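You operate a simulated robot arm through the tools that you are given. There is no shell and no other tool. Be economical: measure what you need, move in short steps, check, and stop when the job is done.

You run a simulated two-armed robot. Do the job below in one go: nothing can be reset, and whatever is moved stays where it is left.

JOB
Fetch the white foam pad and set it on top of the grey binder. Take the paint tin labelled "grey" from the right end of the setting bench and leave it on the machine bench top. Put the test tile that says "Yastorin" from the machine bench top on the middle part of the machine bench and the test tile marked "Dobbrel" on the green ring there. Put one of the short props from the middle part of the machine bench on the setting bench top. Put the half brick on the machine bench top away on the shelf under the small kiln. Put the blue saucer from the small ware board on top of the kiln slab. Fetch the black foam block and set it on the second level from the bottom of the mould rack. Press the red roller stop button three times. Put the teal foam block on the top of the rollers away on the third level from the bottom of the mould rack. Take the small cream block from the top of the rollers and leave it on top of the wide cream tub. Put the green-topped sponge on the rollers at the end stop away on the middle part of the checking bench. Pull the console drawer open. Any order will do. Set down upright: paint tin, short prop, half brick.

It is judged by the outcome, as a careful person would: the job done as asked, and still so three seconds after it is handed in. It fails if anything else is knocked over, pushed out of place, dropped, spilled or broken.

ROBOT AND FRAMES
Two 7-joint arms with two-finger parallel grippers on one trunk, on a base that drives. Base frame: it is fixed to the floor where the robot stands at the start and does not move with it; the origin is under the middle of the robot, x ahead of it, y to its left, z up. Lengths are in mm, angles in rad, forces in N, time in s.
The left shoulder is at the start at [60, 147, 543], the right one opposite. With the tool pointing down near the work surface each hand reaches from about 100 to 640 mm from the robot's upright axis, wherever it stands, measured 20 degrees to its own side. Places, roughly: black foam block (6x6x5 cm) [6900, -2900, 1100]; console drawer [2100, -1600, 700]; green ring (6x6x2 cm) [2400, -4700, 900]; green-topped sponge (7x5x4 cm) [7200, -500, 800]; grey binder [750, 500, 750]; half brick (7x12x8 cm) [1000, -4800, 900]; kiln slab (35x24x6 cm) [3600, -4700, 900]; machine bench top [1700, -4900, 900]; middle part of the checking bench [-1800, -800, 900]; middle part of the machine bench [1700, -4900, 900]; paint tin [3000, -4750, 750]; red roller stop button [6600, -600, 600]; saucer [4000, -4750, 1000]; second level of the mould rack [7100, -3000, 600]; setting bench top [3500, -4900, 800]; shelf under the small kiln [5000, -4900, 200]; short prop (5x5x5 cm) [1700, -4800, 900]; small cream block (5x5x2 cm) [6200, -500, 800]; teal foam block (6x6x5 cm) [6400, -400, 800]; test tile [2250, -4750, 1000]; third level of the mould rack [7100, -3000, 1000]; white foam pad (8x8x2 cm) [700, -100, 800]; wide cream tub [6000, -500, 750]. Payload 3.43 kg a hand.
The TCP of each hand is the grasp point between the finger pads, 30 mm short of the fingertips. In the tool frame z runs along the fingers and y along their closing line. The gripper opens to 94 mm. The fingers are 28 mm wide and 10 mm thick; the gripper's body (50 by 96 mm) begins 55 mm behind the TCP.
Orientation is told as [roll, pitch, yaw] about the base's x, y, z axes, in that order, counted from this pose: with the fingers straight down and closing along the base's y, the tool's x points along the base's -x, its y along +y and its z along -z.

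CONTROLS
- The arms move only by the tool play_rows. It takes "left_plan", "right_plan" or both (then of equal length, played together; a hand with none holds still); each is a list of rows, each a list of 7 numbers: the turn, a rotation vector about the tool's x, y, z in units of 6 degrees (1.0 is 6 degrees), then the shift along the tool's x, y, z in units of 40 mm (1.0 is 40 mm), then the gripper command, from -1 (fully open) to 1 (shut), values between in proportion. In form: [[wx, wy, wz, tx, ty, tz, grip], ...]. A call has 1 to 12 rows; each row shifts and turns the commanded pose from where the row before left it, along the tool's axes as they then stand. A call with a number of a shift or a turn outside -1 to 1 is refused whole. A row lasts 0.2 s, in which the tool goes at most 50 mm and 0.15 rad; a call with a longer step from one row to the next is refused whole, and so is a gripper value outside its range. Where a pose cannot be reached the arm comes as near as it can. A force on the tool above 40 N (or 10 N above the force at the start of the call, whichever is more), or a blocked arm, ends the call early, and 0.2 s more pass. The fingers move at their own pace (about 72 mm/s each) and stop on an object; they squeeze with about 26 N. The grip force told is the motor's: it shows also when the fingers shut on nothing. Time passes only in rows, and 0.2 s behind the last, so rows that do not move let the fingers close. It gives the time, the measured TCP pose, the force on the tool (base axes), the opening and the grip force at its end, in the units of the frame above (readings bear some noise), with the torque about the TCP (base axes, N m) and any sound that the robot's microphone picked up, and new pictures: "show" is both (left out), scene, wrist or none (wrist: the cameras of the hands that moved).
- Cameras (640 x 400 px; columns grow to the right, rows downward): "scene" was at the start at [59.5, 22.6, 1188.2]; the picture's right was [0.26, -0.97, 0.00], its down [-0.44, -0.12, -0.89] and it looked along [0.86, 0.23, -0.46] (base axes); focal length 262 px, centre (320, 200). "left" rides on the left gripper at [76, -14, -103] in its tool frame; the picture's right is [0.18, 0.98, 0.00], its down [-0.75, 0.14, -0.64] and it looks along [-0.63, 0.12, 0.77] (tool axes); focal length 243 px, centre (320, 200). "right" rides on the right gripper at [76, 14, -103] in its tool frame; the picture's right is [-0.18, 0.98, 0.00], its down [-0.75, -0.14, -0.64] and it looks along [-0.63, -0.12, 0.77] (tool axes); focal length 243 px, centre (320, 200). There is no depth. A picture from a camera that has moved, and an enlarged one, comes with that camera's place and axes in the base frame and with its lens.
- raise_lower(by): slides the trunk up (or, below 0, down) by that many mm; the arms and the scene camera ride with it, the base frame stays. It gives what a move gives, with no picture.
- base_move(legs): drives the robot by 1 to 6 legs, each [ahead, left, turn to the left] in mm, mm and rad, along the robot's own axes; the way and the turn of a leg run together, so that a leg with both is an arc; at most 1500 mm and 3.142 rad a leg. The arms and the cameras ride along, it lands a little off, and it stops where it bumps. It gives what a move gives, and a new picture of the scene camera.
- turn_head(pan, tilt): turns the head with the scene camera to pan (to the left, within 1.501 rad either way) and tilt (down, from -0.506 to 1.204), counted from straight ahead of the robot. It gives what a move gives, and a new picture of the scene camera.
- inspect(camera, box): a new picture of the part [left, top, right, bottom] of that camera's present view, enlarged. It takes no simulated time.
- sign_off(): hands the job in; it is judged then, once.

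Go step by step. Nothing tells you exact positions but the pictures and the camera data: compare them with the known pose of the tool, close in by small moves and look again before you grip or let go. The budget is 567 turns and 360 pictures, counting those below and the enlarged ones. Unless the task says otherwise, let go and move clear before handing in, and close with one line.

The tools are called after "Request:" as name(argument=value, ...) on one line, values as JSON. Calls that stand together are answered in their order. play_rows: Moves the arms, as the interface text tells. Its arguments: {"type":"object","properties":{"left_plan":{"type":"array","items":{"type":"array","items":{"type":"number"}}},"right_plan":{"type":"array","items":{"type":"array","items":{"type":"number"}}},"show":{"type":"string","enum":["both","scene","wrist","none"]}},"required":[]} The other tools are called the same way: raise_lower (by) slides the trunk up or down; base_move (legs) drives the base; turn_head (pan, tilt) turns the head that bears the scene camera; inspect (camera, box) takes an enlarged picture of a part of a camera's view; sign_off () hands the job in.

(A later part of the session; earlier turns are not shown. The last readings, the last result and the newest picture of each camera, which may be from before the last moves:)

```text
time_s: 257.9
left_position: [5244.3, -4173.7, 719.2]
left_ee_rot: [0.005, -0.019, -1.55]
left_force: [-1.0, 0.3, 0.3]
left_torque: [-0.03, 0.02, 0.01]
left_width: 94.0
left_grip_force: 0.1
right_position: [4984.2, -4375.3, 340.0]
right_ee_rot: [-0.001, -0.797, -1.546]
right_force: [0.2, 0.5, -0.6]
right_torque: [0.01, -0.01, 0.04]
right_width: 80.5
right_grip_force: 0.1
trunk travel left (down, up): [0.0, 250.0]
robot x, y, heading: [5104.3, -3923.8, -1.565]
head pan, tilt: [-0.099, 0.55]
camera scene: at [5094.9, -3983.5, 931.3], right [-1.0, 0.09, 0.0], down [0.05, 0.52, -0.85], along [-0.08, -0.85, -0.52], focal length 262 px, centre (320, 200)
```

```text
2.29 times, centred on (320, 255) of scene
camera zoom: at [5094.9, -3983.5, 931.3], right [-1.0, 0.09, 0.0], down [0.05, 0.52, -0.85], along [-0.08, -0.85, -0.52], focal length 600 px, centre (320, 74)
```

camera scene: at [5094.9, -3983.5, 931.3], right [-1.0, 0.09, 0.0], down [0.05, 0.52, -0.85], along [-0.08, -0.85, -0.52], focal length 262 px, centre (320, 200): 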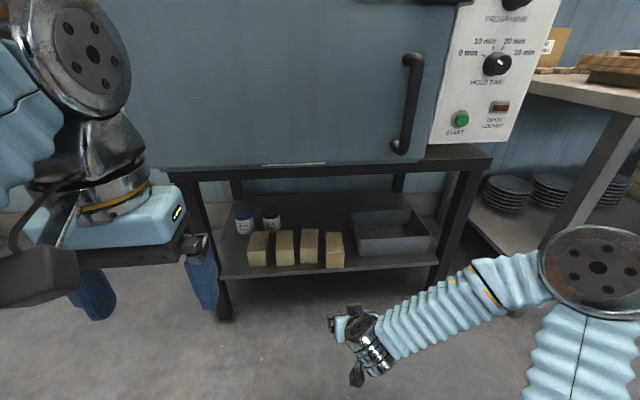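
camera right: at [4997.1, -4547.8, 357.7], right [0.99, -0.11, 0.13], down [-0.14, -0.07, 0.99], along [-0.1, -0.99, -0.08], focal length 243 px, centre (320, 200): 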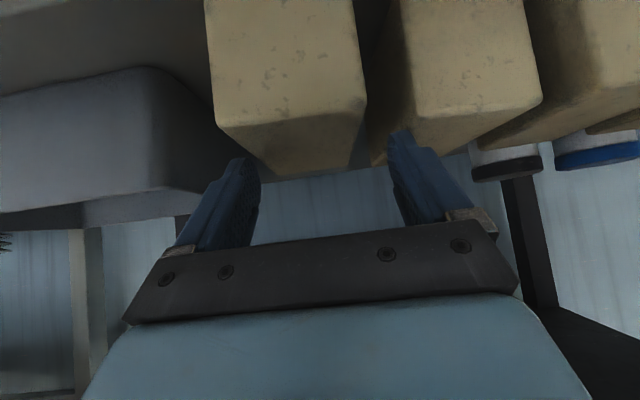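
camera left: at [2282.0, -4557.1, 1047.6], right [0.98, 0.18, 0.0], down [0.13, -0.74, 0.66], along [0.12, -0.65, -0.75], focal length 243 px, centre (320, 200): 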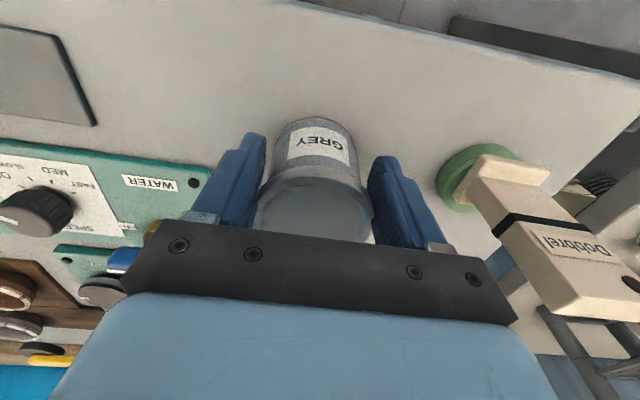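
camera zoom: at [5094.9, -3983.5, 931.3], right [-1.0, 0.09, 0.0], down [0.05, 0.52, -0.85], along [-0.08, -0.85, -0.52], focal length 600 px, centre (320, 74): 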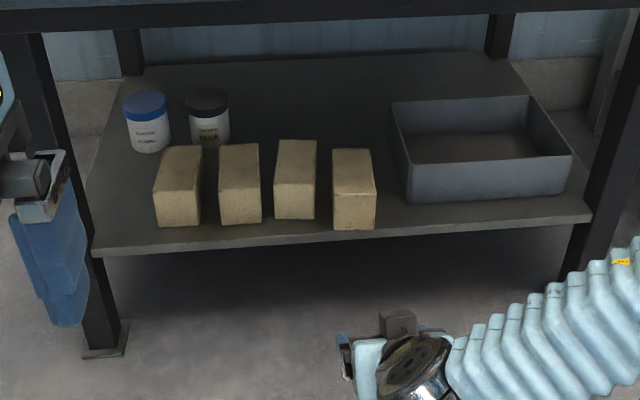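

Brick is on the shelf, upright. Now the saucer: raise the trunk, restore height and drive back to the ware board.

Request:
raise_lower(by=250)

Request:
play_rows(right_plan=[[0, 0, 0, -0.6, 0, -0.6, -1], [0, 0, 0, -0.6, 0, -0.6, -1], [0, 0, 0, -0.6, 0, -0.6, -1], [0, 0, 0, -0.6, 0, -0.6, -1], [0, 0, 0, -0.6, 0, -0.6, -1], [0, 0, 0, -0.6, 0, -0.6, -1], [0, 0, 0, -0.6, 0, -0.6, -1], [0, 0, 0, -0.6, 0, -0.6, -1], [0, 0, 0, -0.6, 0, -0.6, -1], [0, 0, 0, -0.6, 0, -0.6, -1], [0, 0, 0, 0, 0, 0, -1]], show="none")

Request:
base_move(legs=[[0, -1000, 0]])

Request:
turn_head(pan=0.0, tilt=0.5)

```text
time_s: 260.5
left_position: [5244.4, -4173.3, 969.1]
left_ee_rot: [0.003, -0.021, -1.551]
left_force: [-0.3, 0.6, 0.7]
left_torque: [-0.01, 0.02, 0.01]
left_width: 94.1
left_grip_force: 0.0
right_position: [4984.9, -4375.1, 590.8]
right_ee_rot: [-0.002, -0.797, -1.547]
right_force: [-0.5, 1.1, 0.0]
right_torque: [0.01, 0.0, 0.02]
right_width: 80.7
right_grip_force: 0.0
trunk travel left (down, up): [-250.0, 0.0]
robot x, y, heading: [5103.3, -3925.1, -1.563]
head pan, tilt: [-0.099, 0.55]
```

```text
time_s: 262.9
left_position: [5244.6, -4174.6, 969.6]
left_ee_rot: [0.003, -0.018, -1.55]
left_force: [-0.5, -1.2, -0.4]
left_torque: [0.0, 0.01, 0.0]
left_width: 93.7
left_grip_force: 0.0
right_position: [4984.6, -4370.2, 930.7]
right_ee_rot: [-0.003, -0.799, -1.546]
right_force: [-0.3, -0.5, 0.3]
right_torque: [-0.01, 0.03, 0.02]
right_width: 93.8
right_grip_force: 0.1
trunk travel left (down, up): [-250.0, 0.0]
robot x, y, heading: [5103.8, -3924.0, -1.566]
head pan, tilt: [-0.099, 0.55]
```

```text
time_s: 268.1
left_position: [4248.1, -4181.7, 969.2]
left_ee_rot: [0.005, -0.019, -1.549]
left_force: [0.1, 0.0, -0.7]
left_torque: [0.0, 0.01, 0.01]
left_width: 93.7
left_grip_force: 0.1
right_position: [3988.4, -4379.3, 930.0]
right_ee_rot: [-0.002, -0.797, -1.542]
right_force: [0.2, -0.4, -0.1]
right_torque: [-0.03, 0.0, -0.01]
right_width: 94.0
right_grip_force: 0.1
trunk travel left (down, up): [-250.0, 0.0]
robot x, y, heading: [4105.6, -3933.8, -1.564]
head pan, tilt: [-0.099, 0.55]
camera scene: at [4098.1, -3991.3, 1181.3], right [-1.0, 0.09, 0.0], down [0.05, 0.52, -0.85], along [-0.08, -0.85, -0.52], focal length 262 px, centre (320, 200)
```

scene: 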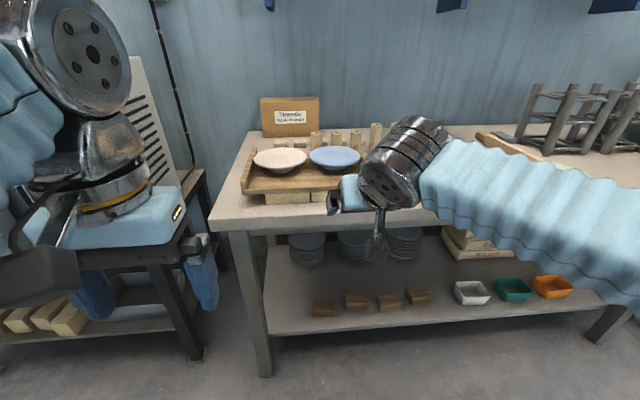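

```text
time_s: 268.7
left_position: [4247.0, -4181.1, 971.3]
left_ee_rot: [0.007, -0.021, -1.549]
left_force: [-0.4, 0.3, -0.2]
left_torque: [0.0, 0.0, -0.03]
left_width: 93.8
left_grip_force: 0.1
right_position: [3989.8, -4379.6, 930.2]
right_ee_rot: [-0.003, -0.797, -1.544]
right_force: [0.1, -0.2, 0.4]
right_torque: [0.01, 0.01, -0.01]
right_width: 93.9
right_grip_force: 0.2
trunk travel left (down, up): [-250.0, 0.0]
robot x, y, heading: [4103.4, -3929.1, -1.559]
head pan, tilt: [0.0, 0.499]
camera scene: at [4106.9, -3992.9, 1185.9], right [-1.0, -0.01, 0.0], down [0.0, 0.48, -0.88], along [0.01, -0.88, -0.48], focal length 262 px, centre (320, 200)
```

scene: 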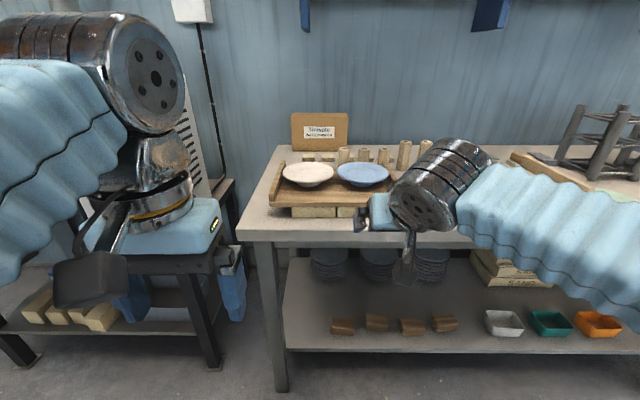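

I'll roll the right hand 90° so the fingers close vertically, pointing ~25° below horizontal, ready to pinch the saucer's rim.

Request:
play_rows(right_plan=[[0, 0, -1, 0, 0, 0, -1], [0, 0, -1, 0, 0, 0, -1], [0, 0, -1, 0, 0, 0, -1], [0, 0, -1, 0, 0, 0, -1], [0, 0, -1, 0, 0, 0, -1], [0, 0, -1, 0, 0, 0, -1], [0, 0, -1, 0, 0, 0, -1], [0, 0, -1, 0, 0, 0, -1], [0, 0, -1, 0, 0, 0, -1], [0, 0, -1, 0, 0, 0, -1], [0, 0, -1, 0, 0, 0, -1], [0, 0, -1, 0, 0, 0, -1]], show="none")

Request:
play_rows(right_plan=[[0, 0, -1, 0, 0, 0, -1], [0, 0, -1, 0, 0, 0, -1], [0, 0, -1, 0, 0, 0, -1], [0.8, 0, 0, 0, 0, 0, -1], [0.8, 0, 0, 0, 0, 0, -1], [0.8, 0, 0, 0, 0, 0, -1], [0.8, 0, 0, 0, 0, 0, -1], [0, 0, 0, 0, 0, 0, -1]], show="both")

```text
time_s: 271.3
left_position: [4247.1, -4180.8, 969.3]
left_ee_rot: [0.005, -0.02, -1.546]
left_force: [0.4, 0.4, -0.7]
left_torque: [-0.01, 0.03, 0.0]
left_width: 93.6
left_grip_force: 0.1
right_position: [3989.5, -4379.1, 929.9]
right_ee_rot: [-0.774, -0.218, -0.198]
right_force: [-1.0, -0.8, 0.8]
right_torque: [0.02, 0.04, -0.01]
right_width: 94.1
right_grip_force: 0.0
trunk travel left (down, up): [-250.0, 0.0]
robot x, y, heading: [4106.1, -3929.4, -1.565]
head pan, tilt: [0.0, 0.499]
```

```text
time_s: 273.1
left_position: [4248.2, -4182.1, 970.8]
left_ee_rot: [0.004, -0.021, -1.55]
left_force: [-0.4, -0.2, 0.6]
left_torque: [0.02, 0.0, 0.0]
left_width: 94.0
left_grip_force: 0.2
right_position: [3988.7, -4377.7, 930.9]
right_ee_rot: [-1.133, 0.003, 0.026]
right_force: [0.5, 0.2, -0.5]
right_torque: [0.02, 0.0, 0.04]
right_width: 94.1
right_grip_force: 0.0
trunk travel left (down, up): [-250.0, 0.0]
robot x, y, heading: [4104.4, -3929.7, -1.562]
head pan, tilt: [0.0, 0.499]
camera scene: at [4107.0, -3992.9, 1185.9], right [-1.0, -0.01, 0.0], down [0.0, 0.48, -0.88], along [0.01, -0.88, -0.48], focal length 262 px, centre (320, 200)
camera right: at [3911.7, -4282.1, 960.7], right [0.17, 0.42, -0.89], down [0.74, 0.54, 0.4], along [0.65, -0.73, -0.22], focal length 243 px, centre (320, 200)
```

scene: 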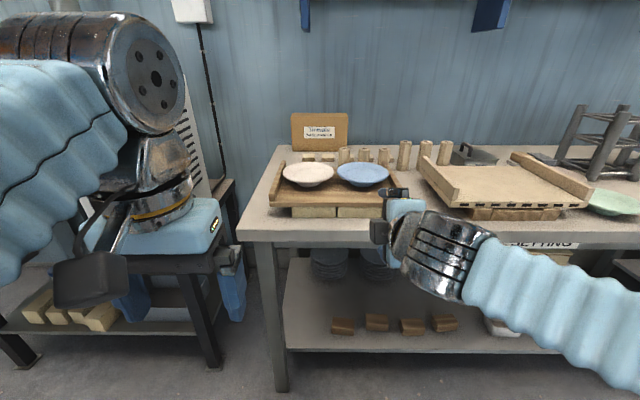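
right: 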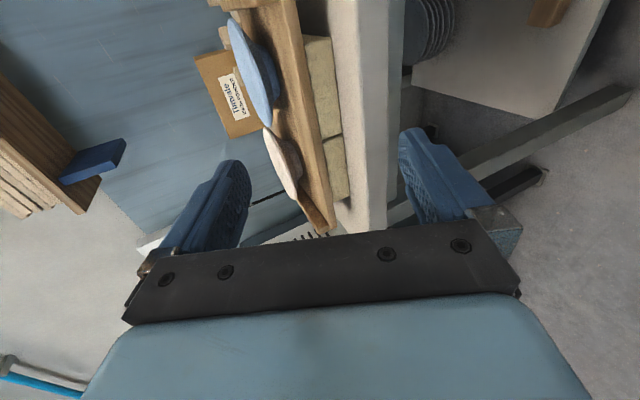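

Request:
inspect(camera="right", box=[200, 0, 400, 240])

Request:
inspect(camera="scene", box=[250, 130, 620, 260])

```text
1.67 times, centred on (300, 120) of right
camera zoom: at [3911.7, -4282.1, 960.7], right [0.17, 0.42, -0.89], down [0.74, 0.54, 0.4], along [0.65, -0.73, -0.22], focal length 404 px, centre (353, 333)
```

zoom: 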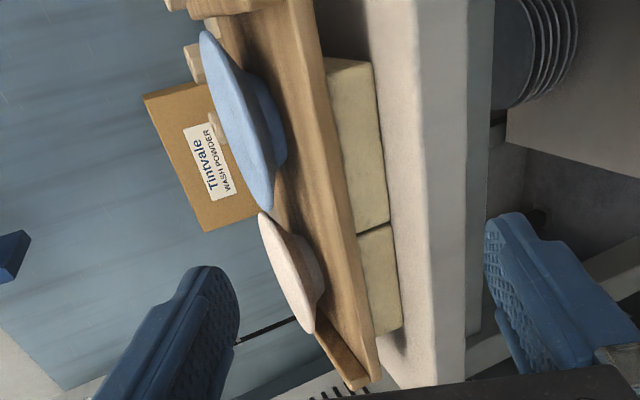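

```text
1.73 times, centred on (435, 195) of scene
camera zoom: at [4107.0, -3992.9, 1185.9], right [-1.0, -0.01, 0.0], down [0.0, 0.48, -0.88], along [0.01, -0.88, -0.48], focal length 454 px, centre (121, 209)
```

zoom: 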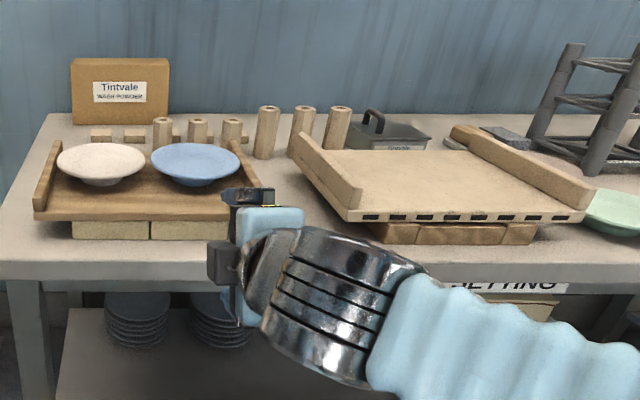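

The saucer rim is at z≈906, centre ≈ [3994, -4659], radius ≈70, board top ≈ 876. Drive 140 mm closer, tilt to 30°, narrow the gripper, and look from the side.

Request:
base_move(legs=[[140, 0, 0]])

Request:
play_rows(right_plan=[[-0.83, 0, 0, 0, 0, 0, 0.6], [0, 0, 0, 0, 0, 0, 0.6], [0, 0, 0, 0, 0, 0, 0.6]], show="both")

```text
time_s: 274.4
left_position: [4249.2, -4320.1, 970.3]
left_ee_rot: [0.004, -0.02, -1.545]
left_force: [-0.3, 0.3, -0.8]
left_torque: [0.0, -0.01, 0.0]
left_width: 93.8
left_grip_force: 0.0
right_position: [3991.6, -4519.1, 929.7]
right_ee_rot: [-1.133, 0.001, 0.026]
right_force: [0.3, 0.9, -0.3]
right_torque: [-0.02, -0.01, -0.01]
right_width: 93.9
right_grip_force: 0.0
trunk travel left (down, up): [-250.0, 0.0]
robot x, y, heading: [4108.3, -4071.2, -1.563]
head pan, tilt: [0.0, 0.499]
camera scene: at [4108.4, -4132.8, 1185.9], right [-1.0, -0.01, 0.0], down [0.0, 0.48, -0.88], along [0.01, -0.88, -0.48], focal length 262 px, centre (320, 200)
```

scene: 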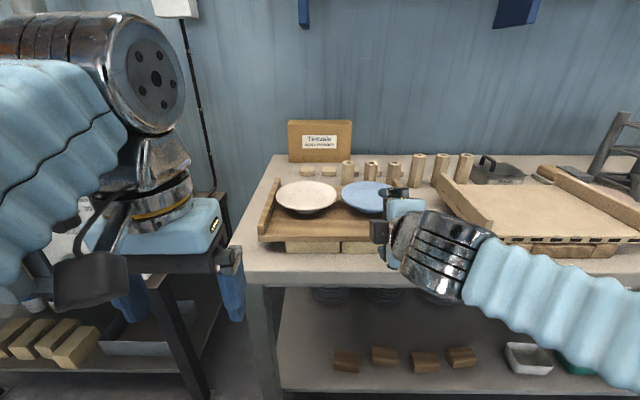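

```text
time_s: 275.2
left_position: [4248.4, -4320.6, 970.4]
left_ee_rot: [0.007, -0.02, -1.547]
left_force: [0.4, 0.0, -0.4]
left_torque: [-0.03, 0.03, -0.01]
left_width: 94.1
left_grip_force: 0.0
right_position: [3990.9, -4519.1, 928.6]
right_ee_rot: [-1.044, 0.0, 0.028]
right_force: [0.7, 0.1, 0.4]
right_torque: [-0.01, -0.01, 0.01]
right_width: 18.8
right_grip_force: 0.1
trunk travel left (down, up): [-250.0, 0.0]
robot x, y, heading: [4107.8, -4069.9, -1.56]
head pan, tilt: [0.0, 0.499]
camera scene: at [4108.4, -4133.0, 1185.9], right [-1.0, -0.01, 0.0], down [0.0, 0.48, -0.88], along [0.01, -0.88, -0.48], focal length 262 px, centre (320, 200)
camera right: at [3913.6, -4425.6, 969.4], right [0.17, 0.5, -0.85], down [0.74, 0.5, 0.44], along [0.65, -0.71, -0.28], focal length 243 px, centre (320, 200)
```

scene: 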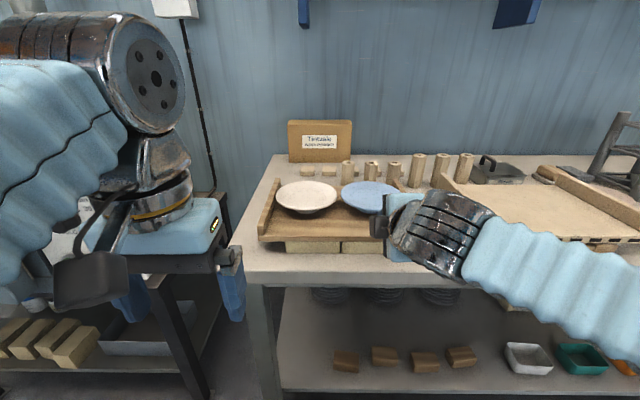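
right: 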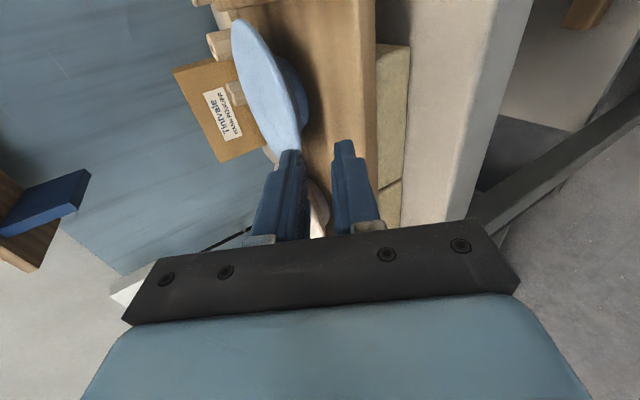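

The geometry matches. Align with the rim line and approach in steps.

Request:
play_rows(right_plan=[[0, 0, 0, 0, -0.33, 0, 0.6], [0, 0, 0, 0.07, 0, 0.6, 0.6], [0, 0, 0, 0, 0, 0.4, 0.6], [0, 0, 0, 0, 0, 0, 0.6]], show="wrist")

Request:
inspect(camera="right", box=[200, 20, 460, 240])

```text
time_s: 276.2
left_position: [4249.2, -4321.1, 970.5]
left_ee_rot: [0.007, -0.02, -1.546]
left_force: [-0.8, -0.2, 0.0]
left_torque: [0.03, 0.01, 0.0]
left_width: 94.2
left_grip_force: 0.0
right_position: [3989.9, -4559.7, 922.6]
right_ee_rot: [-1.046, 0.002, 0.026]
right_force: [-0.5, 0.0, -0.9]
right_torque: [0.02, -0.03, 0.0]
right_width: 18.6
right_grip_force: 0.0
trunk travel left (down, up): [-250.0, 0.0]
robot x, y, heading: [4108.7, -4069.5, -1.565]
head pan, tilt: [0.0, 0.499]
camera right: at [3911.6, -4466.9, 961.1], right [0.17, 0.5, -0.85], down [0.74, 0.5, 0.44], along [0.65, -0.71, -0.28], focal length 243 px, centre (320, 200)
```

right: 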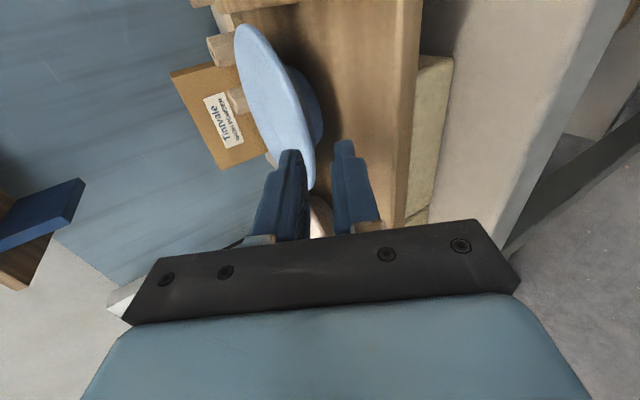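

```text
1.82 times, centred on (330, 130) of right
camera zoom: at [3911.6, -4466.9, 961.1], right [0.17, 0.5, -0.85], down [0.74, 0.5, 0.44], along [0.65, -0.71, -0.28], focal length 441 px, centre (302, 327)
```

zoom: 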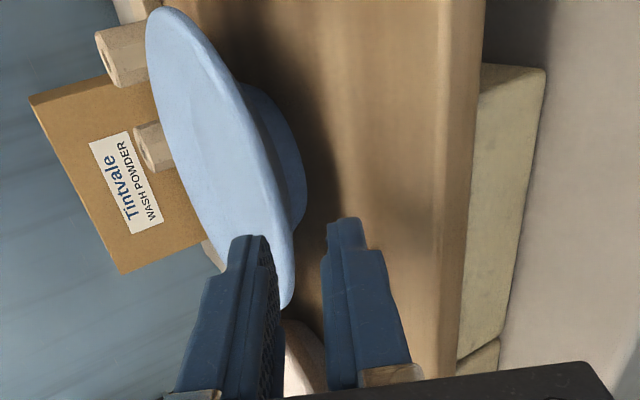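

The rim lies midway between the fingers. Advance ~18 mm so the rim goes between the pads, and check.

Request:
play_rows(right_plan=[[0, 0, 0, 0.05, 0, 0.25, 0.6], [0, 0, 0, 0, 0, 0.22, 0.6], [0, 0, 0, 0, 0, 0, 0.6]], show="none")

Request:
inspect(camera="right", box=[200, 20, 460, 240])

```text
time_s: 277.1
left_position: [4249.0, -4320.8, 969.5]
left_ee_rot: [0.006, -0.019, -1.546]
left_force: [0.5, 0.0, 0.0]
left_torque: [0.01, -0.05, 0.0]
left_width: 93.9
left_grip_force: 0.0
right_position: [3988.2, -4577.4, 912.4]
right_ee_rot: [-1.045, 0.002, 0.026]
right_force: [-0.3, -0.4, 0.2]
right_torque: [-0.01, 0.02, 0.02]
right_width: 18.7
right_grip_force: 0.0
trunk travel left (down, up): [-250.0, 0.0]
robot x, y, heading: [4107.7, -4070.0, -1.562]
head pan, tilt: [0.0, 0.499]
```

```text
1.82 times, centred on (330, 130) of right
camera zoom: at [3910.2, -4483.1, 951.6], right [0.17, 0.5, -0.85], down [0.74, 0.5, 0.44], along [0.65, -0.71, -0.28], focal length 441 px, centre (302, 327)
```

zoom: 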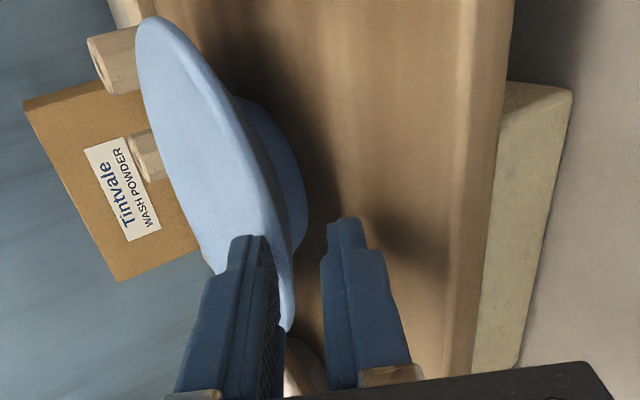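

Request:
play_rows(right_plan=[[0, 0, 0, 0.03, 0, 0.17, 0.6], [0, 0, 0, 0, 0, 0, 0.75], [0, 0, 0, 0, 0, 0, 0.85], [0, 0, 0, 0, 0, 0, 1], [0, 0, 0, 0, 0, 0, 1]], show="none")

Request:
inspect(camera="right", box=[200, 20, 460, 240])

```text
time_s: 278.2
left_position: [4249.0, -4319.9, 969.8]
left_ee_rot: [0.005, -0.019, -1.545]
left_force: [0.2, 0.0, 0.6]
left_torque: [0.01, 0.04, 0.02]
left_width: 94.2
left_grip_force: 0.0
right_position: [3986.5, -4581.9, 908.9]
right_ee_rot: [-1.045, 0.002, 0.026]
right_force: [0.2, 2.3, 1.4]
right_torque: [-0.03, 0.02, 0.01]
right_width: 0.0
right_grip_force: 26.2
trunk travel left (down, up): [-250.0, 0.0]
robot x, y, heading: [4105.6, -4067.0, -1.557]
head pan, tilt: [0.0, 0.499]
```

```text
1.82 times, centred on (330, 130) of right
camera zoom: at [3909.3, -4488.6, 948.0], right [0.17, 0.5, -0.85], down [0.74, 0.5, 0.44], along [0.65, -0.71, -0.28], focal length 441 px, centre (302, 327)
```

zoom: 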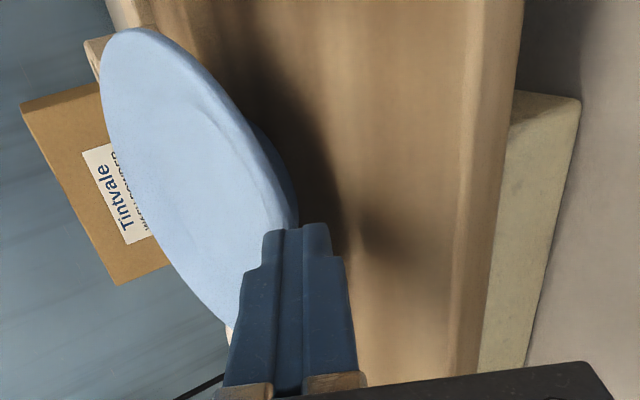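

The fingers shut without the rim between them and the saucer seems tilted on the fingertips. Withdraw slowly straight back.

Request:
play_rows(right_plan=[[0, 0, 0, 0, 0, -0.1, 1], [0, 0, 0, 0, 0, -0.15, 1], [0, 0, 0, 0, 0, -0.15, 1], [0, 0, 0, 0, 0, -0.2, 1], [0, 0, 0, 0, 0, -0.3, 1], [0, 0, 0, 0, 0, 0, 1]], show="none")

Request:
inspect(camera="right", box=[200, 20, 460, 240])

Request:
inspect(camera="scene", box=[250, 140, 450, 270])

```text
time_s: 279.6
left_position: [4249.7, -4321.0, 970.3]
left_ee_rot: [0.005, -0.019, -1.547]
left_force: [0.2, 0.1, -0.3]
left_torque: [0.0, -0.02, -0.01]
left_width: 94.0
left_grip_force: 0.1
right_position: [3986.4, -4551.2, 926.9]
right_ee_rot: [-1.044, 0.002, 0.026]
right_force: [-0.6, -0.1, 0.7]
right_torque: [-0.02, 0.01, 0.0]
right_width: 0.1
right_grip_force: 25.6
trunk travel left (down, up): [-250.0, 0.0]
robot x, y, heading: [4105.1, -4069.3, -1.56]
head pan, tilt: [0.0, 0.499]
```

```text
1.82 times, centred on (330, 130) of right
camera zoom: at [3908.4, -4457.9, 965.8], right [0.17, 0.5, -0.85], down [0.74, 0.5, 0.44], along [0.65, -0.71, -0.28], focal length 441 px, centre (302, 327)
```

zoom: 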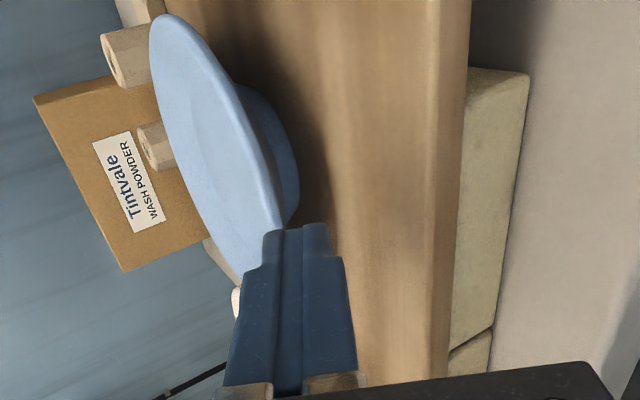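

```text
3.08 times, centred on (350, 205) of scene
camera zoom: at [4108.4, -4132.9, 1185.9], right [-1.0, -0.01, 0.0], down [0.0, 0.48, -0.88], along [0.01, -0.88, -0.48], focal length 808 px, centre (228, 185)
```

zoom: 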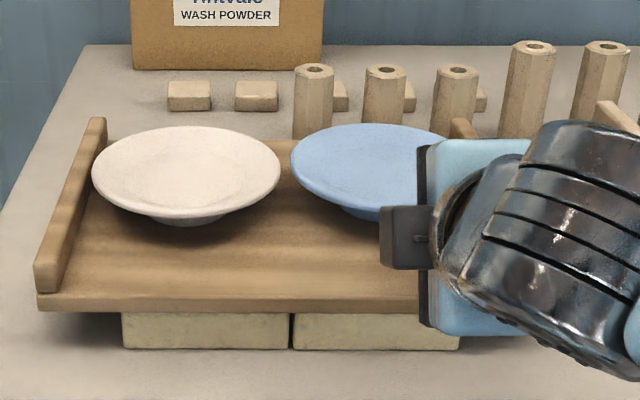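

The saucer settled back safely; its front rim is actually ~18 mm farther (y≈-4607, z≈905). Reopen, raise the line by 8 mm and approach again.

Request:
play_rows(right_plan=[[0, 0, 0, 0, 0, 0, 0.58], [0, 0, 0, 0, -0.2, 0, 0.58], [0, 0, 0, 0, 0, 0.4, 0.58], [0, 0, 0, 0, 0, 0.35, 0.58], [0, 0, 0, 0, 0, 0, 0.58]], show="none")

Request:
inspect(camera="right", box=[220, 60, 400, 240])

```text
time_s: 280.9
left_position: [4249.4, -4320.4, 970.2]
left_ee_rot: [0.005, -0.019, -1.547]
left_force: [0.2, 0.8, 0.0]
left_torque: [-0.02, 0.05, -0.02]
left_width: 94.0
left_grip_force: 0.0
right_position: [3985.3, -4582.2, 917.2]
right_ee_rot: [-1.045, 0.001, 0.027]
right_force: [0.2, 0.9, 0.8]
right_torque: [0.0, 0.04, -0.02]
right_width: 19.7
right_grip_force: 0.1
trunk travel left (down, up): [-250.0, 0.0]
robot x, y, heading: [4101.5, -4071.5, -1.559]
head pan, tilt: [0.0, 0.499]
```

```text
2.22 times, centred on (310, 150) of right
camera zoom: at [3908.6, -4487.8, 957.2], right [0.17, 0.5, -0.85], down [0.74, 0.5, 0.44], along [0.65, -0.71, -0.28], focal length 539 px, centre (342, 311)
```

zoom: 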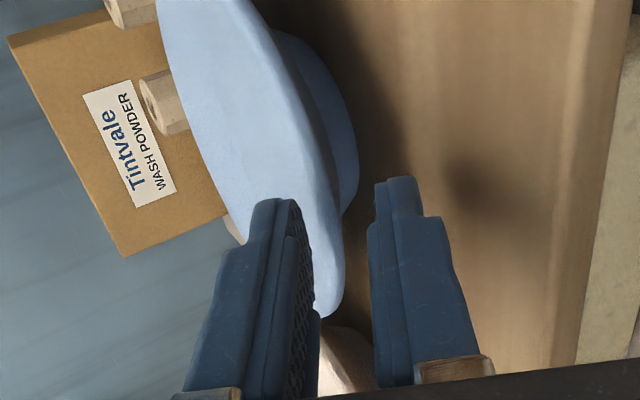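

Request:
play_rows(right_plan=[[0, 0, 0, 0, 0, 0.25, 0.58], [0, 0, 0, 0, 0, 0.25, 0.58], [0, 0, 0, 0, 0, 0, 0.58]], show="none")

Request:
inspect(camera="right", box=[220, 60, 400, 240])

```text
time_s: 281.6
left_position: [4250.2, -4321.7, 969.8]
left_ee_rot: [0.006, -0.018, -1.546]
left_force: [-0.2, 0.2, -0.5]
left_torque: [-0.03, 0.01, -0.02]
left_width: 93.8
left_grip_force: 0.2
right_position: [3987.3, -4598.6, 908.5]
right_ee_rot: [-1.044, 0.001, 0.025]
right_force: [0.5, -0.2, 2.5]
right_torque: [-0.06, -0.04, -0.02]
right_width: 20.7
right_grip_force: 0.8
trunk travel left (down, up): [-250.0, 0.0]
robot x, y, heading: [4104.9, -4070.7, -1.556]
head pan, tilt: [0.0, 0.499]
```

```text
2.22 times, centred on (310, 150) of right
camera zoom: at [3909.1, -4505.1, 947.3], right [0.17, 0.5, -0.85], down [0.74, 0.5, 0.44], along [0.65, -0.71, -0.28], focal length 539 px, centre (342, 311)
```

zoom: 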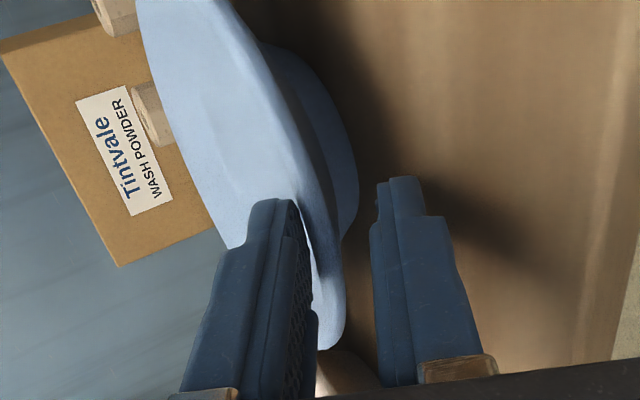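

The upper finger is inside the rim now and just touching. Close.

Request:
play_rows(right_plan=[[0, 0, 0, 0, 0, 0, 0.75], [0, 0, 0, 0, 0, 0, 0.9], [0, 0, 0, 0, 0, 0, 1], [0, 0, 0, 0, 0, 0, 1]], show="none")

Request:
inspect(camera="right", box=[220, 60, 400, 240])

```text
time_s: 282.6
left_position: [4249.8, -4321.2, 970.3]
left_ee_rot: [0.005, -0.02, -1.547]
left_force: [-0.1, 0.6, -0.1]
left_torque: [0.02, 0.02, -0.03]
left_width: 94.1
left_grip_force: 0.1
right_position: [3986.3, -4598.1, 908.3]
right_ee_rot: [-1.047, 0.002, 0.027]
right_force: [-0.7, -3.4, 7.4]
right_torque: [-0.5, -0.1, -0.04]
right_width: 9.6
right_grip_force: 26.0
trunk travel left (down, up): [-250.0, 0.0]
robot x, y, heading: [4106.6, -4070.5, -1.558]
head pan, tilt: [0.0, 0.499]
```

```text
2.22 times, centred on (310, 150) of right
camera zoom: at [3909.3, -4504.9, 947.9], right [0.17, 0.5, -0.85], down [0.74, 0.51, 0.44], along [0.65, -0.71, -0.28], focal length 539 px, centre (342, 311)
```

zoom: 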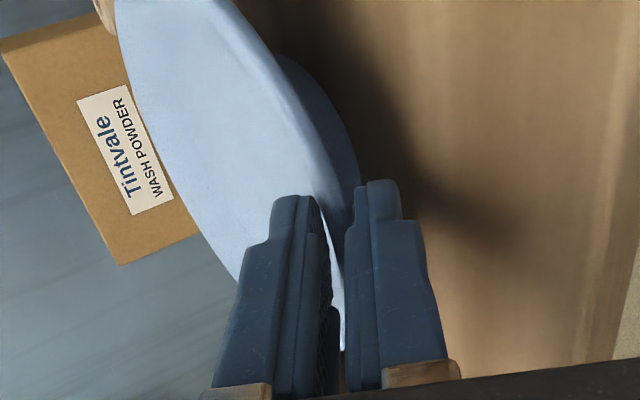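

The rim is gripped (9.6 mm). Lift slowly straight up.

Request:
play_rows(right_plan=[[0, 0, 0, 0, -0.2, -0.12, 1], [0, 0, 0, 0, -0.35, -0.2, 1], [0, 0, 0, 0, -0.4, -0.23, 1], [0, 0, 0, 0, -0.4, -0.23, 1], [0, 0, 0, 0, 0, 0, 1]], show="both")

```text
time_s: 283.9
left_position: [4250.3, -4320.3, 969.9]
left_ee_rot: [0.007, -0.02, -1.545]
left_force: [0.0, 0.1, 0.0]
left_torque: [0.0, -0.02, -0.03]
left_width: 94.0
left_grip_force: 0.1
right_position: [3987.0, -4597.2, 970.7]
right_ee_rot: [-1.046, 0.002, 0.029]
right_force: [0.2, -1.3, -2.4]
right_torque: [0.16, 0.01, -0.02]
right_width: 8.3
right_grip_force: 26.1
trunk travel left (down, up): [-250.0, 0.0]
robot x, y, heading: [4103.5, -4070.4, -1.564]
head pan, tilt: [0.0, 0.499]
camera scene: at [4108.4, -4133.1, 1185.9], right [-1.0, -0.01, 0.0], down [0.0, 0.48, -0.88], along [0.01, -0.88, -0.48], focal length 262 px, centre (320, 200)
camera right: at [3909.6, -4505.6, 1010.5], right [0.17, 0.5, -0.85], down [0.74, 0.5, 0.44], along [0.65, -0.7, -0.28], focal length 243 px, centre (320, 200)
```

scene: 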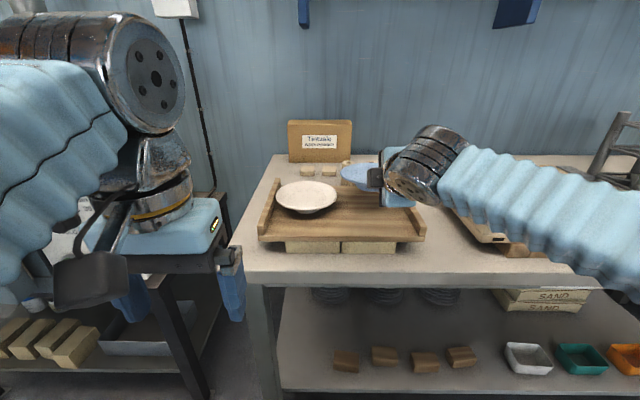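
right: 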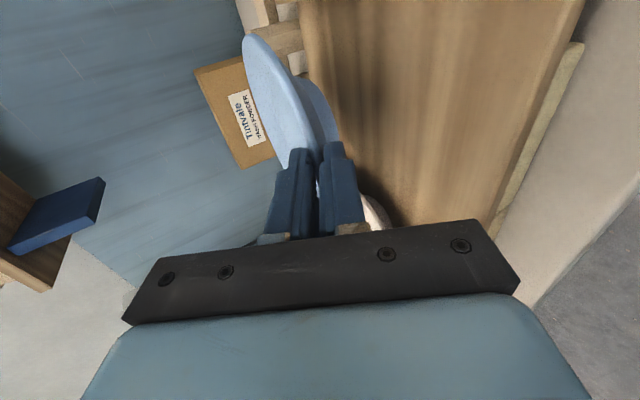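

Saucer is held level. Drive right so it's over the kiln slab.

Request:
base_move(legs=[[0, -365, 0]])

Request:
turn_head(pan=-0.2, tilt=0.55)

```text
time_s: 286.2
left_position: [3881.6, -4325.4, 970.0]
left_ee_rot: [0.006, -0.018, -1.544]
left_force: [1.2, 0.4, -0.3]
left_torque: [0.0, -0.02, 0.03]
left_width: 93.7
left_grip_force: 0.0
right_position: [3619.5, -4603.1, 971.3]
right_ee_rot: [-1.047, 0.001, 0.029]
right_force: [-0.6, 0.1, -1.1]
right_torque: [0.15, 0.02, 0.03]
right_width: 8.4
right_grip_force: 26.2
trunk travel left (down, up): [-250.0, 0.0]
robot x, y, heading: [3734.6, -4074.1, -1.558]
head pan, tilt: [0.0, 0.499]
camera scene: at [3739.6, -4137.3, 1185.9], right [-1.0, -0.01, 0.0], down [-0.01, 0.48, -0.88], along [0.01, -0.88, -0.48], focal length 262 px, centre (320, 200)
```

scene: 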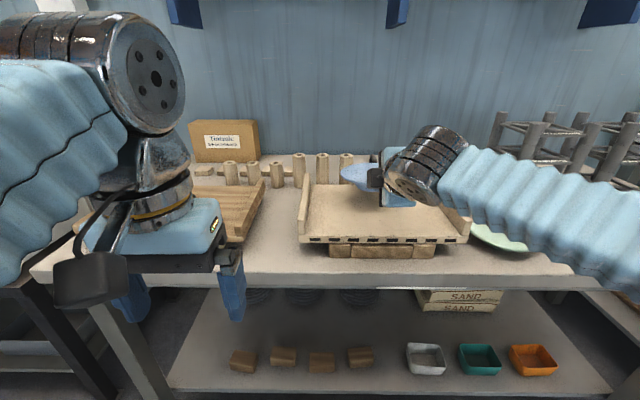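

```text
time_s: 286.9
left_position: [3879.7, -4325.4, 970.3]
left_ee_rot: [0.007, -0.02, -1.543]
left_force: [-0.2, -0.5, 0.4]
left_torque: [0.0, 0.01, -0.01]
left_width: 94.0
left_grip_force: 0.0
right_position: [3618.8, -4603.9, 971.6]
right_ee_rot: [-1.045, 0.003, 0.029]
right_force: [0.6, 0.2, -1.7]
right_torque: [0.12, 0.05, -0.05]
right_width: 8.3
right_grip_force: 26.1
trunk travel left (down, up): [-250.0, 0.0]
robot x, y, heading: [3738.9, -4077.6, -1.561]
head pan, tilt: [-0.201, 0.55]
camera scene: at [3721.5, -4134.5, 1181.3], right [-0.98, 0.19, 0.0], down [0.1, 0.51, -0.85], along [-0.16, -0.84, -0.52], focal length 262 px, centre (320, 200)
```

scene: 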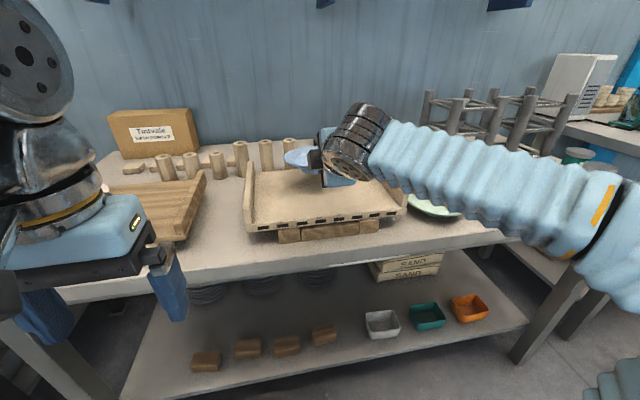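

The saucer is over the slab's centre (slab x 3447–3781, y -4564…-4811, top ≈870). Lower it.

Request:
play_rows(right_plan=[[0, 0, 0, 0, 0.4, 0.23, 1], [0, 0, 0, 0, 0.4, 0.23, 1], [0, 0, 0, 0, 0.3, 0.17, 1], [0, 0, 0, 0, 0, 0, 1]], show="both")

```text
time_s: 287.9
left_position: [3880.8, -4325.0, 970.8]
left_ee_rot: [0.004, -0.019, -1.544]
left_force: [0.2, 1.7, 0.2]
left_torque: [-0.01, 0.01, -0.01]
left_width: 94.0
left_grip_force: 0.0
right_position: [3619.3, -4602.9, 920.4]
right_ee_rot: [-1.049, 0.003, 0.028]
right_force: [0.9, 1.9, 3.1]
right_torque: [-0.29, -0.19, 0.11]
right_width: 8.0
right_grip_force: 25.9
trunk travel left (down, up): [-250.0, 0.0]
robot x, y, heading: [3735.7, -4073.2, -1.556]
head pan, tilt: [-0.201, 0.55]
camera scene: at [3721.6, -4134.0, 1181.4], right [-0.98, 0.19, 0.0], down [0.1, 0.51, -0.85], along [-0.16, -0.84, -0.52], focal length 262 px, centre (320, 200)
camera right: at [3541.6, -4509.5, 959.9], right [0.17, 0.5, -0.85], down [0.74, 0.51, 0.44], along [0.65, -0.7, -0.28], focal length 243 px, centre (320, 200)
```

scene: 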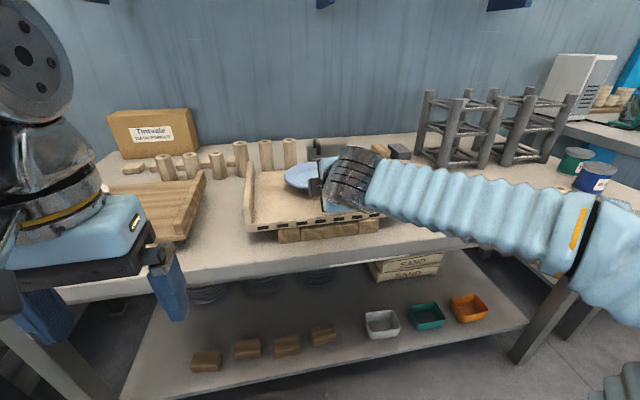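
right: 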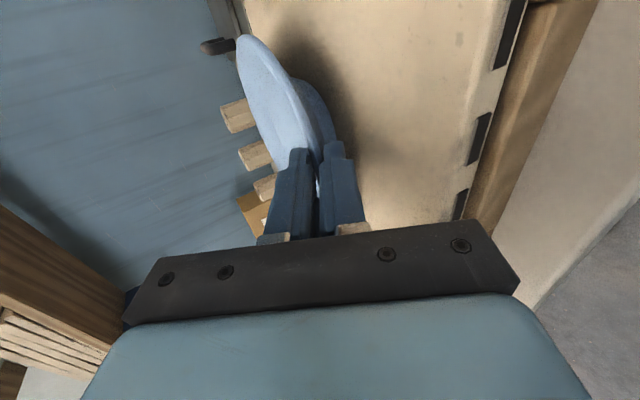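

First contact at the saucer's rear foot. Lower a few more millimetres.

Request:
play_rows(right_plan=[[0, 0, 0, 0, 0.06, 0.035, 1], [0, 0, 0, 0, 0.06, 0.035, 1], [0, 0, 0, 0, 0, 0, 1]], show="none")

Request:
inspect(camera="right", box=[200, 20, 440, 240])

```text
time_s: 288.7
left_position: [3880.1, -4323.6, 970.2]
left_ee_rot: [0.005, -0.02, -1.545]
left_force: [0.4, -0.2, -0.9]
left_torque: [0.05, 0.01, 0.01]
left_width: 93.8
left_grip_force: 0.1
right_position: [3619.6, -4601.0, 915.6]
right_ee_rot: [-1.051, 0.001, 0.029]
right_force: [-0.9, 6.2, 14.7]
right_torque: [-0.59, -0.31, 0.07]
right_width: 8.7
right_grip_force: 26.1
trunk travel left (down, up): [-250.0, 0.0]
robot x, y, heading: [3736.4, -4074.3, -1.561]
head pan, tilt: [-0.201, 0.55]
```

```text
1.82 times, centred on (320, 130) of right
camera zoom: at [3541.6, -4508.3, 955.5], right [0.17, 0.49, -0.85], down [0.74, 0.51, 0.44], along [0.65, -0.7, -0.28], focal length 441 px, centre (320, 327)
```

zoom: 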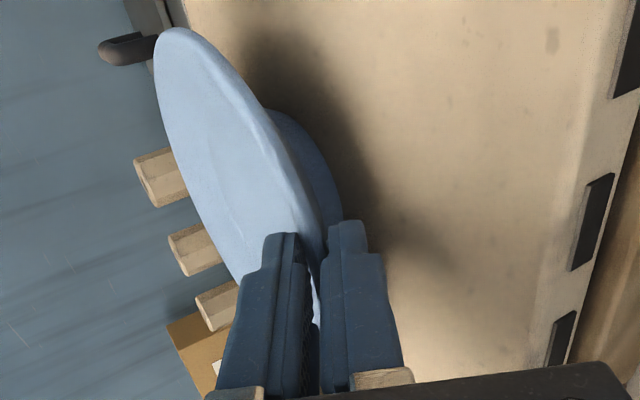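

Release slowly so the rim settles on the lower finger.

Request:
play_rows(right_plan=[[0, 0, 0, 0, 0, 0, 0.8], [0, 0, 0, 0, 0, 0, 0.72], [0, 0, 0, 0, 0, 0, 0.66], [0, 0, 0, 0, 0, 0, 0.6], [0, 0, 0, 0, 0, 0, 0.55]], show="none")

Request:
inspect(camera="right", box=[200, 20, 440, 240])

```text
time_s: 289.9
left_position: [3880.9, -4324.9, 970.8]
left_ee_rot: [0.006, -0.018, -1.546]
left_force: [0.6, -0.1, -0.7]
left_torque: [-0.01, 0.05, -0.01]
left_width: 94.2
left_grip_force: 0.0
right_position: [3618.3, -4603.9, 914.0]
right_ee_rot: [-1.044, 0.001, 0.03]
right_force: [-0.1, 0.3, 0.3]
right_torque: [0.06, 0.02, -0.02]
right_width: 20.9
right_grip_force: 0.0
trunk travel left (down, up): [-250.0, 0.0]
robot x, y, heading: [3739.7, -4072.7, -1.563]
head pan, tilt: [-0.201, 0.55]
```

```text
1.82 times, centred on (320, 130) of right
camera zoom: at [3541.5, -4509.7, 953.9], right [0.17, 0.5, -0.85], down [0.74, 0.51, 0.44], along [0.65, -0.7, -0.28], focal length 441 px, centre (320, 327)
```

zoom: 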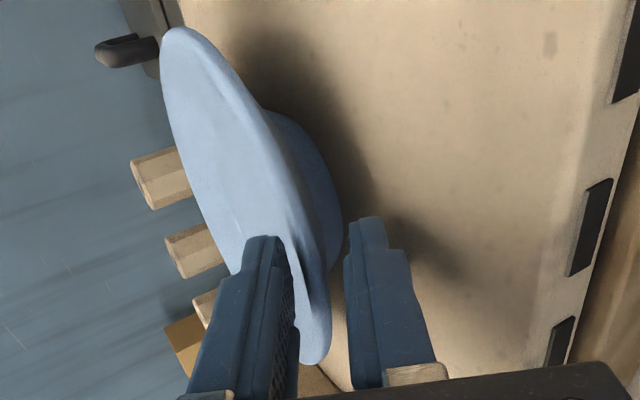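

Released with no load. Withdraw back along the finger axis.

Request:
play_rows(right_plan=[[0, 0, 0, 0, 0.02, -0.25, 0.55], [0, 0, 0, 0, 0, -0.4, 0.55], [0, 0, 0, 0, 0, -0.7, 0.55], [0, 0, 0, 0, 0, -0.9, 0.55], [0, 0, 0, 0, -0.3, -0.8, 0.55], [0, 0, 0, 0, 0, 0, -1]], show="both")

```text
time_s: 291.3
left_position: [3881.4, -4326.4, 970.8]
left_ee_rot: [0.005, -0.019, -1.546]
left_force: [0.1, 0.2, 0.1]
left_torque: [0.02, -0.04, -0.01]
left_width: 94.2
left_grip_force: 0.1
right_position: [3616.0, -4500.6, 985.3]
right_ee_rot: [-1.046, 0.004, 0.03]
right_force: [0.6, -0.5, 0.7]
right_torque: [-0.01, 0.01, 0.02]
right_width: 76.6
right_grip_force: 0.0
trunk travel left (down, up): [-250.0, 0.0]
robot x, y, heading: [3737.5, -4073.4, -1.559]
head pan, tilt: [-0.201, 0.55]
camera scene: at [3721.5, -4134.2, 1181.3], right [-0.98, 0.19, 0.0], down [0.1, 0.51, -0.85], along [-0.16, -0.84, -0.52], focal length 262 px, centre (320, 200)
camera right: at [3538.5, -4408.8, 1025.1], right [0.17, 0.5, -0.85], down [0.74, 0.51, 0.44], along [0.65, -0.7, -0.28], focal length 243 px, centre (320, 200)
```

scene: 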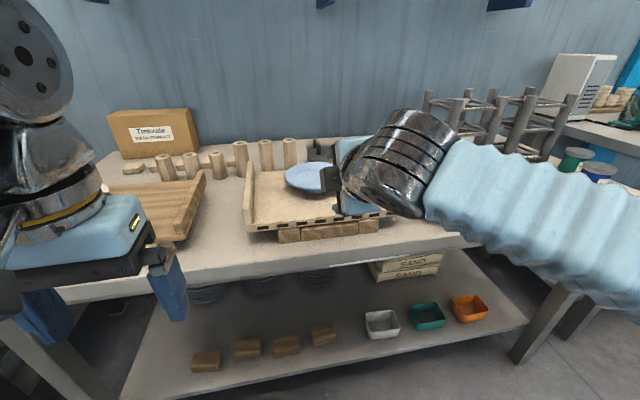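
right: 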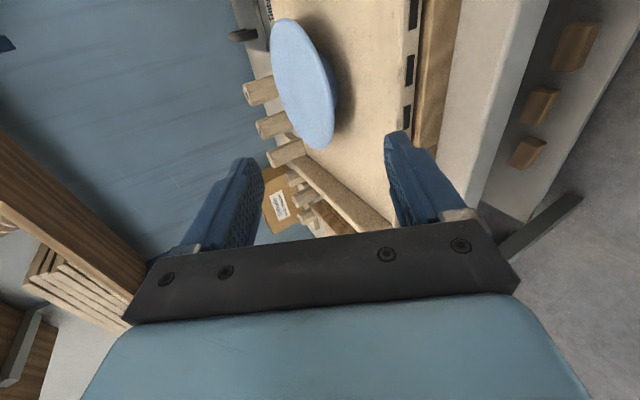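

The saucer rests on the slab. Roll the right hand back to a horizontal closing line, back off, and head to the rollers/rack area.

Request:
play_rows(right_plan=[[0, 0, 1, 0, -0.5, 0, -1], [0, 0, 1, 0, 0, 0, -1], [0, 0, 1, 0, 0, 0, -1], [0, 0, 1, 0, 0, 0, -1], [0, 0, 1, 0, 0, 0, -1], [0, 0, 1, 0, 0, 0, -1], [0, 0, 1, 0, 0, 0, -1], [0, 0, 1, 0, 0, 0, -1], [0, 0, 1, 0, 0, 0, -1], [0, 0, 1, 0, 0, 0, -1], [0, 0, 1, 0, 0, 0, -1], [0, 0, 1, 0, 0, 0, -1]], show="none")

Request:
play_rows(right_plan=[[0, 0, 1, 0, 0, 0, -1], [0, 0, 1, 0, 0, 0, -1], [0, 0, 1, 0, 0, 0, -1], [0, 1, 0, 0, 0, 0, -1], [0, 1, 0, 0, 0, 0, -1], [0, 0.5, 0, 0, 0, 0, -1], [0, 0, 0, 0, 0, 0, -1]], show="none")

Request:
base_move(legs=[[-700, 0, 0], [0, 0, 1.57], [1400, 0, 0], [900, 300, 0]])

Request:
turn_head(pan=0.0, tilt=0.25)

```text
time_s: 293.9
left_position: [3881.6, -4325.1, 970.5]
left_ee_rot: [0.005, -0.019, -1.544]
left_force: [-0.8, 0.5, -0.3]
left_torque: [0.03, 0.0, 0.02]
left_width: 94.3
left_grip_force: 0.1
right_position: [3617.0, -4513.3, 1003.7]
right_ee_rot: [-0.489, -0.968, -0.966]
right_force: [-0.2, 0.3, 0.2]
right_torque: [0.0, 0.01, -0.02]
right_width: 94.0
right_grip_force: 0.0
trunk travel left (down, up): [-250.0, 0.0]
robot x, y, heading: [3738.5, -4074.8, -1.556]
head pan, tilt: [-0.201, 0.55]
```

```text
time_s: 295.5
left_position: [3880.8, -4324.3, 970.6]
left_ee_rot: [0.007, -0.018, -1.544]
left_force: [-0.2, 1.2, 0.6]
left_torque: [-0.02, -0.02, 0.0]
left_width: 93.9
left_grip_force: 0.2
right_position: [3617.1, -4512.9, 1002.8]
right_ee_rot: [-0.002, -0.781, -1.539]
right_force: [0.0, -0.2, -0.7]
right_torque: [0.01, -0.03, -0.01]
right_width: 93.8
right_grip_force: 0.1
trunk travel left (down, up): [-250.0, 0.0]
robot x, y, heading: [3739.2, -4074.7, -1.56]
head pan, tilt: [-0.201, 0.55]
```

```text
time_s: 314.4
left_position: [6278.7, -2911.4, 970.5]
left_ee_rot: [0.006, -0.019, 0.015]
left_force: [-0.5, -0.7, 0.0]
left_torque: [0.0, 0.0, 0.01]
left_width: 94.0
left_grip_force: 0.1
right_position: [6464.5, -3177.4, 1003.6]
right_ee_rot: [-0.001, -0.783, 0.019]
right_force: [-0.5, -0.7, -0.3]
right_torque: [-0.04, 0.0, -0.01]
right_width: 93.5
right_grip_force: 0.1
trunk travel left (down, up): [-250.0, 0.0]
robot x, y, heading: [6028.7, -3053.4, 0.003]
head pan, tilt: [-0.201, 0.55]
camera scene: at [6087.5, -3070.5, 1181.3], right [-0.2, -0.98, 0.0], down [-0.51, 0.1, -0.85], along [0.84, -0.17, -0.52], focal length 262 px, centre (320, 200)
```

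scene: 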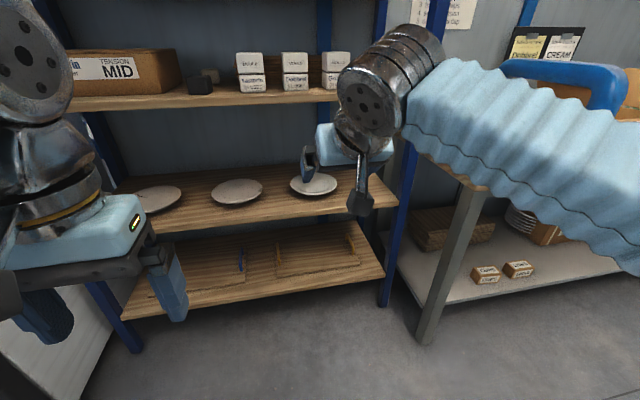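

```text
time_s: 315.1
left_position: [6279.7, -2911.5, 969.6]
left_ee_rot: [0.005, -0.02, 0.015]
left_force: [-0.2, 0.2, -0.2]
left_torque: [0.01, -0.02, 0.01]
left_width: 94.0
left_grip_force: 0.1
right_position: [6466.7, -3178.0, 1002.0]
right_ee_rot: [-0.002, -0.784, 0.018]
right_force: [-1.4, -0.6, -0.7]
right_torque: [0.0, -0.02, -0.01]
right_width: 94.0
right_grip_force: 0.1
trunk travel left (down, up): [-250.0, 0.0]
robot x, y, heading: [6031.5, -3052.0, 0.003]
head pan, tilt: [0.0, 0.25]
camera scene: at [6093.0, -3052.6, 1208.9], right [0.0, -1.0, 0.0], down [-0.25, 0.0, -0.97], along [0.97, 0.0, -0.25], focal length 262 px, centre (320, 200)
```

scene: 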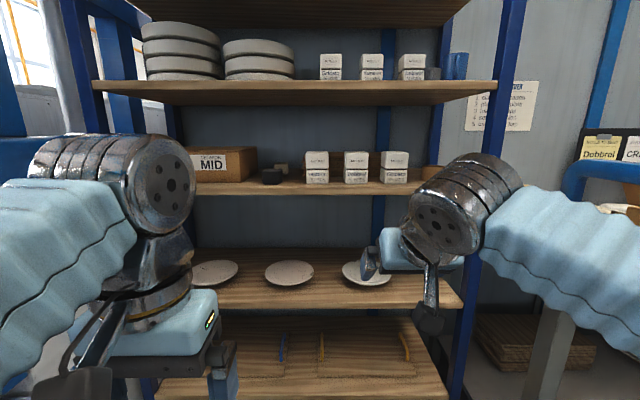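

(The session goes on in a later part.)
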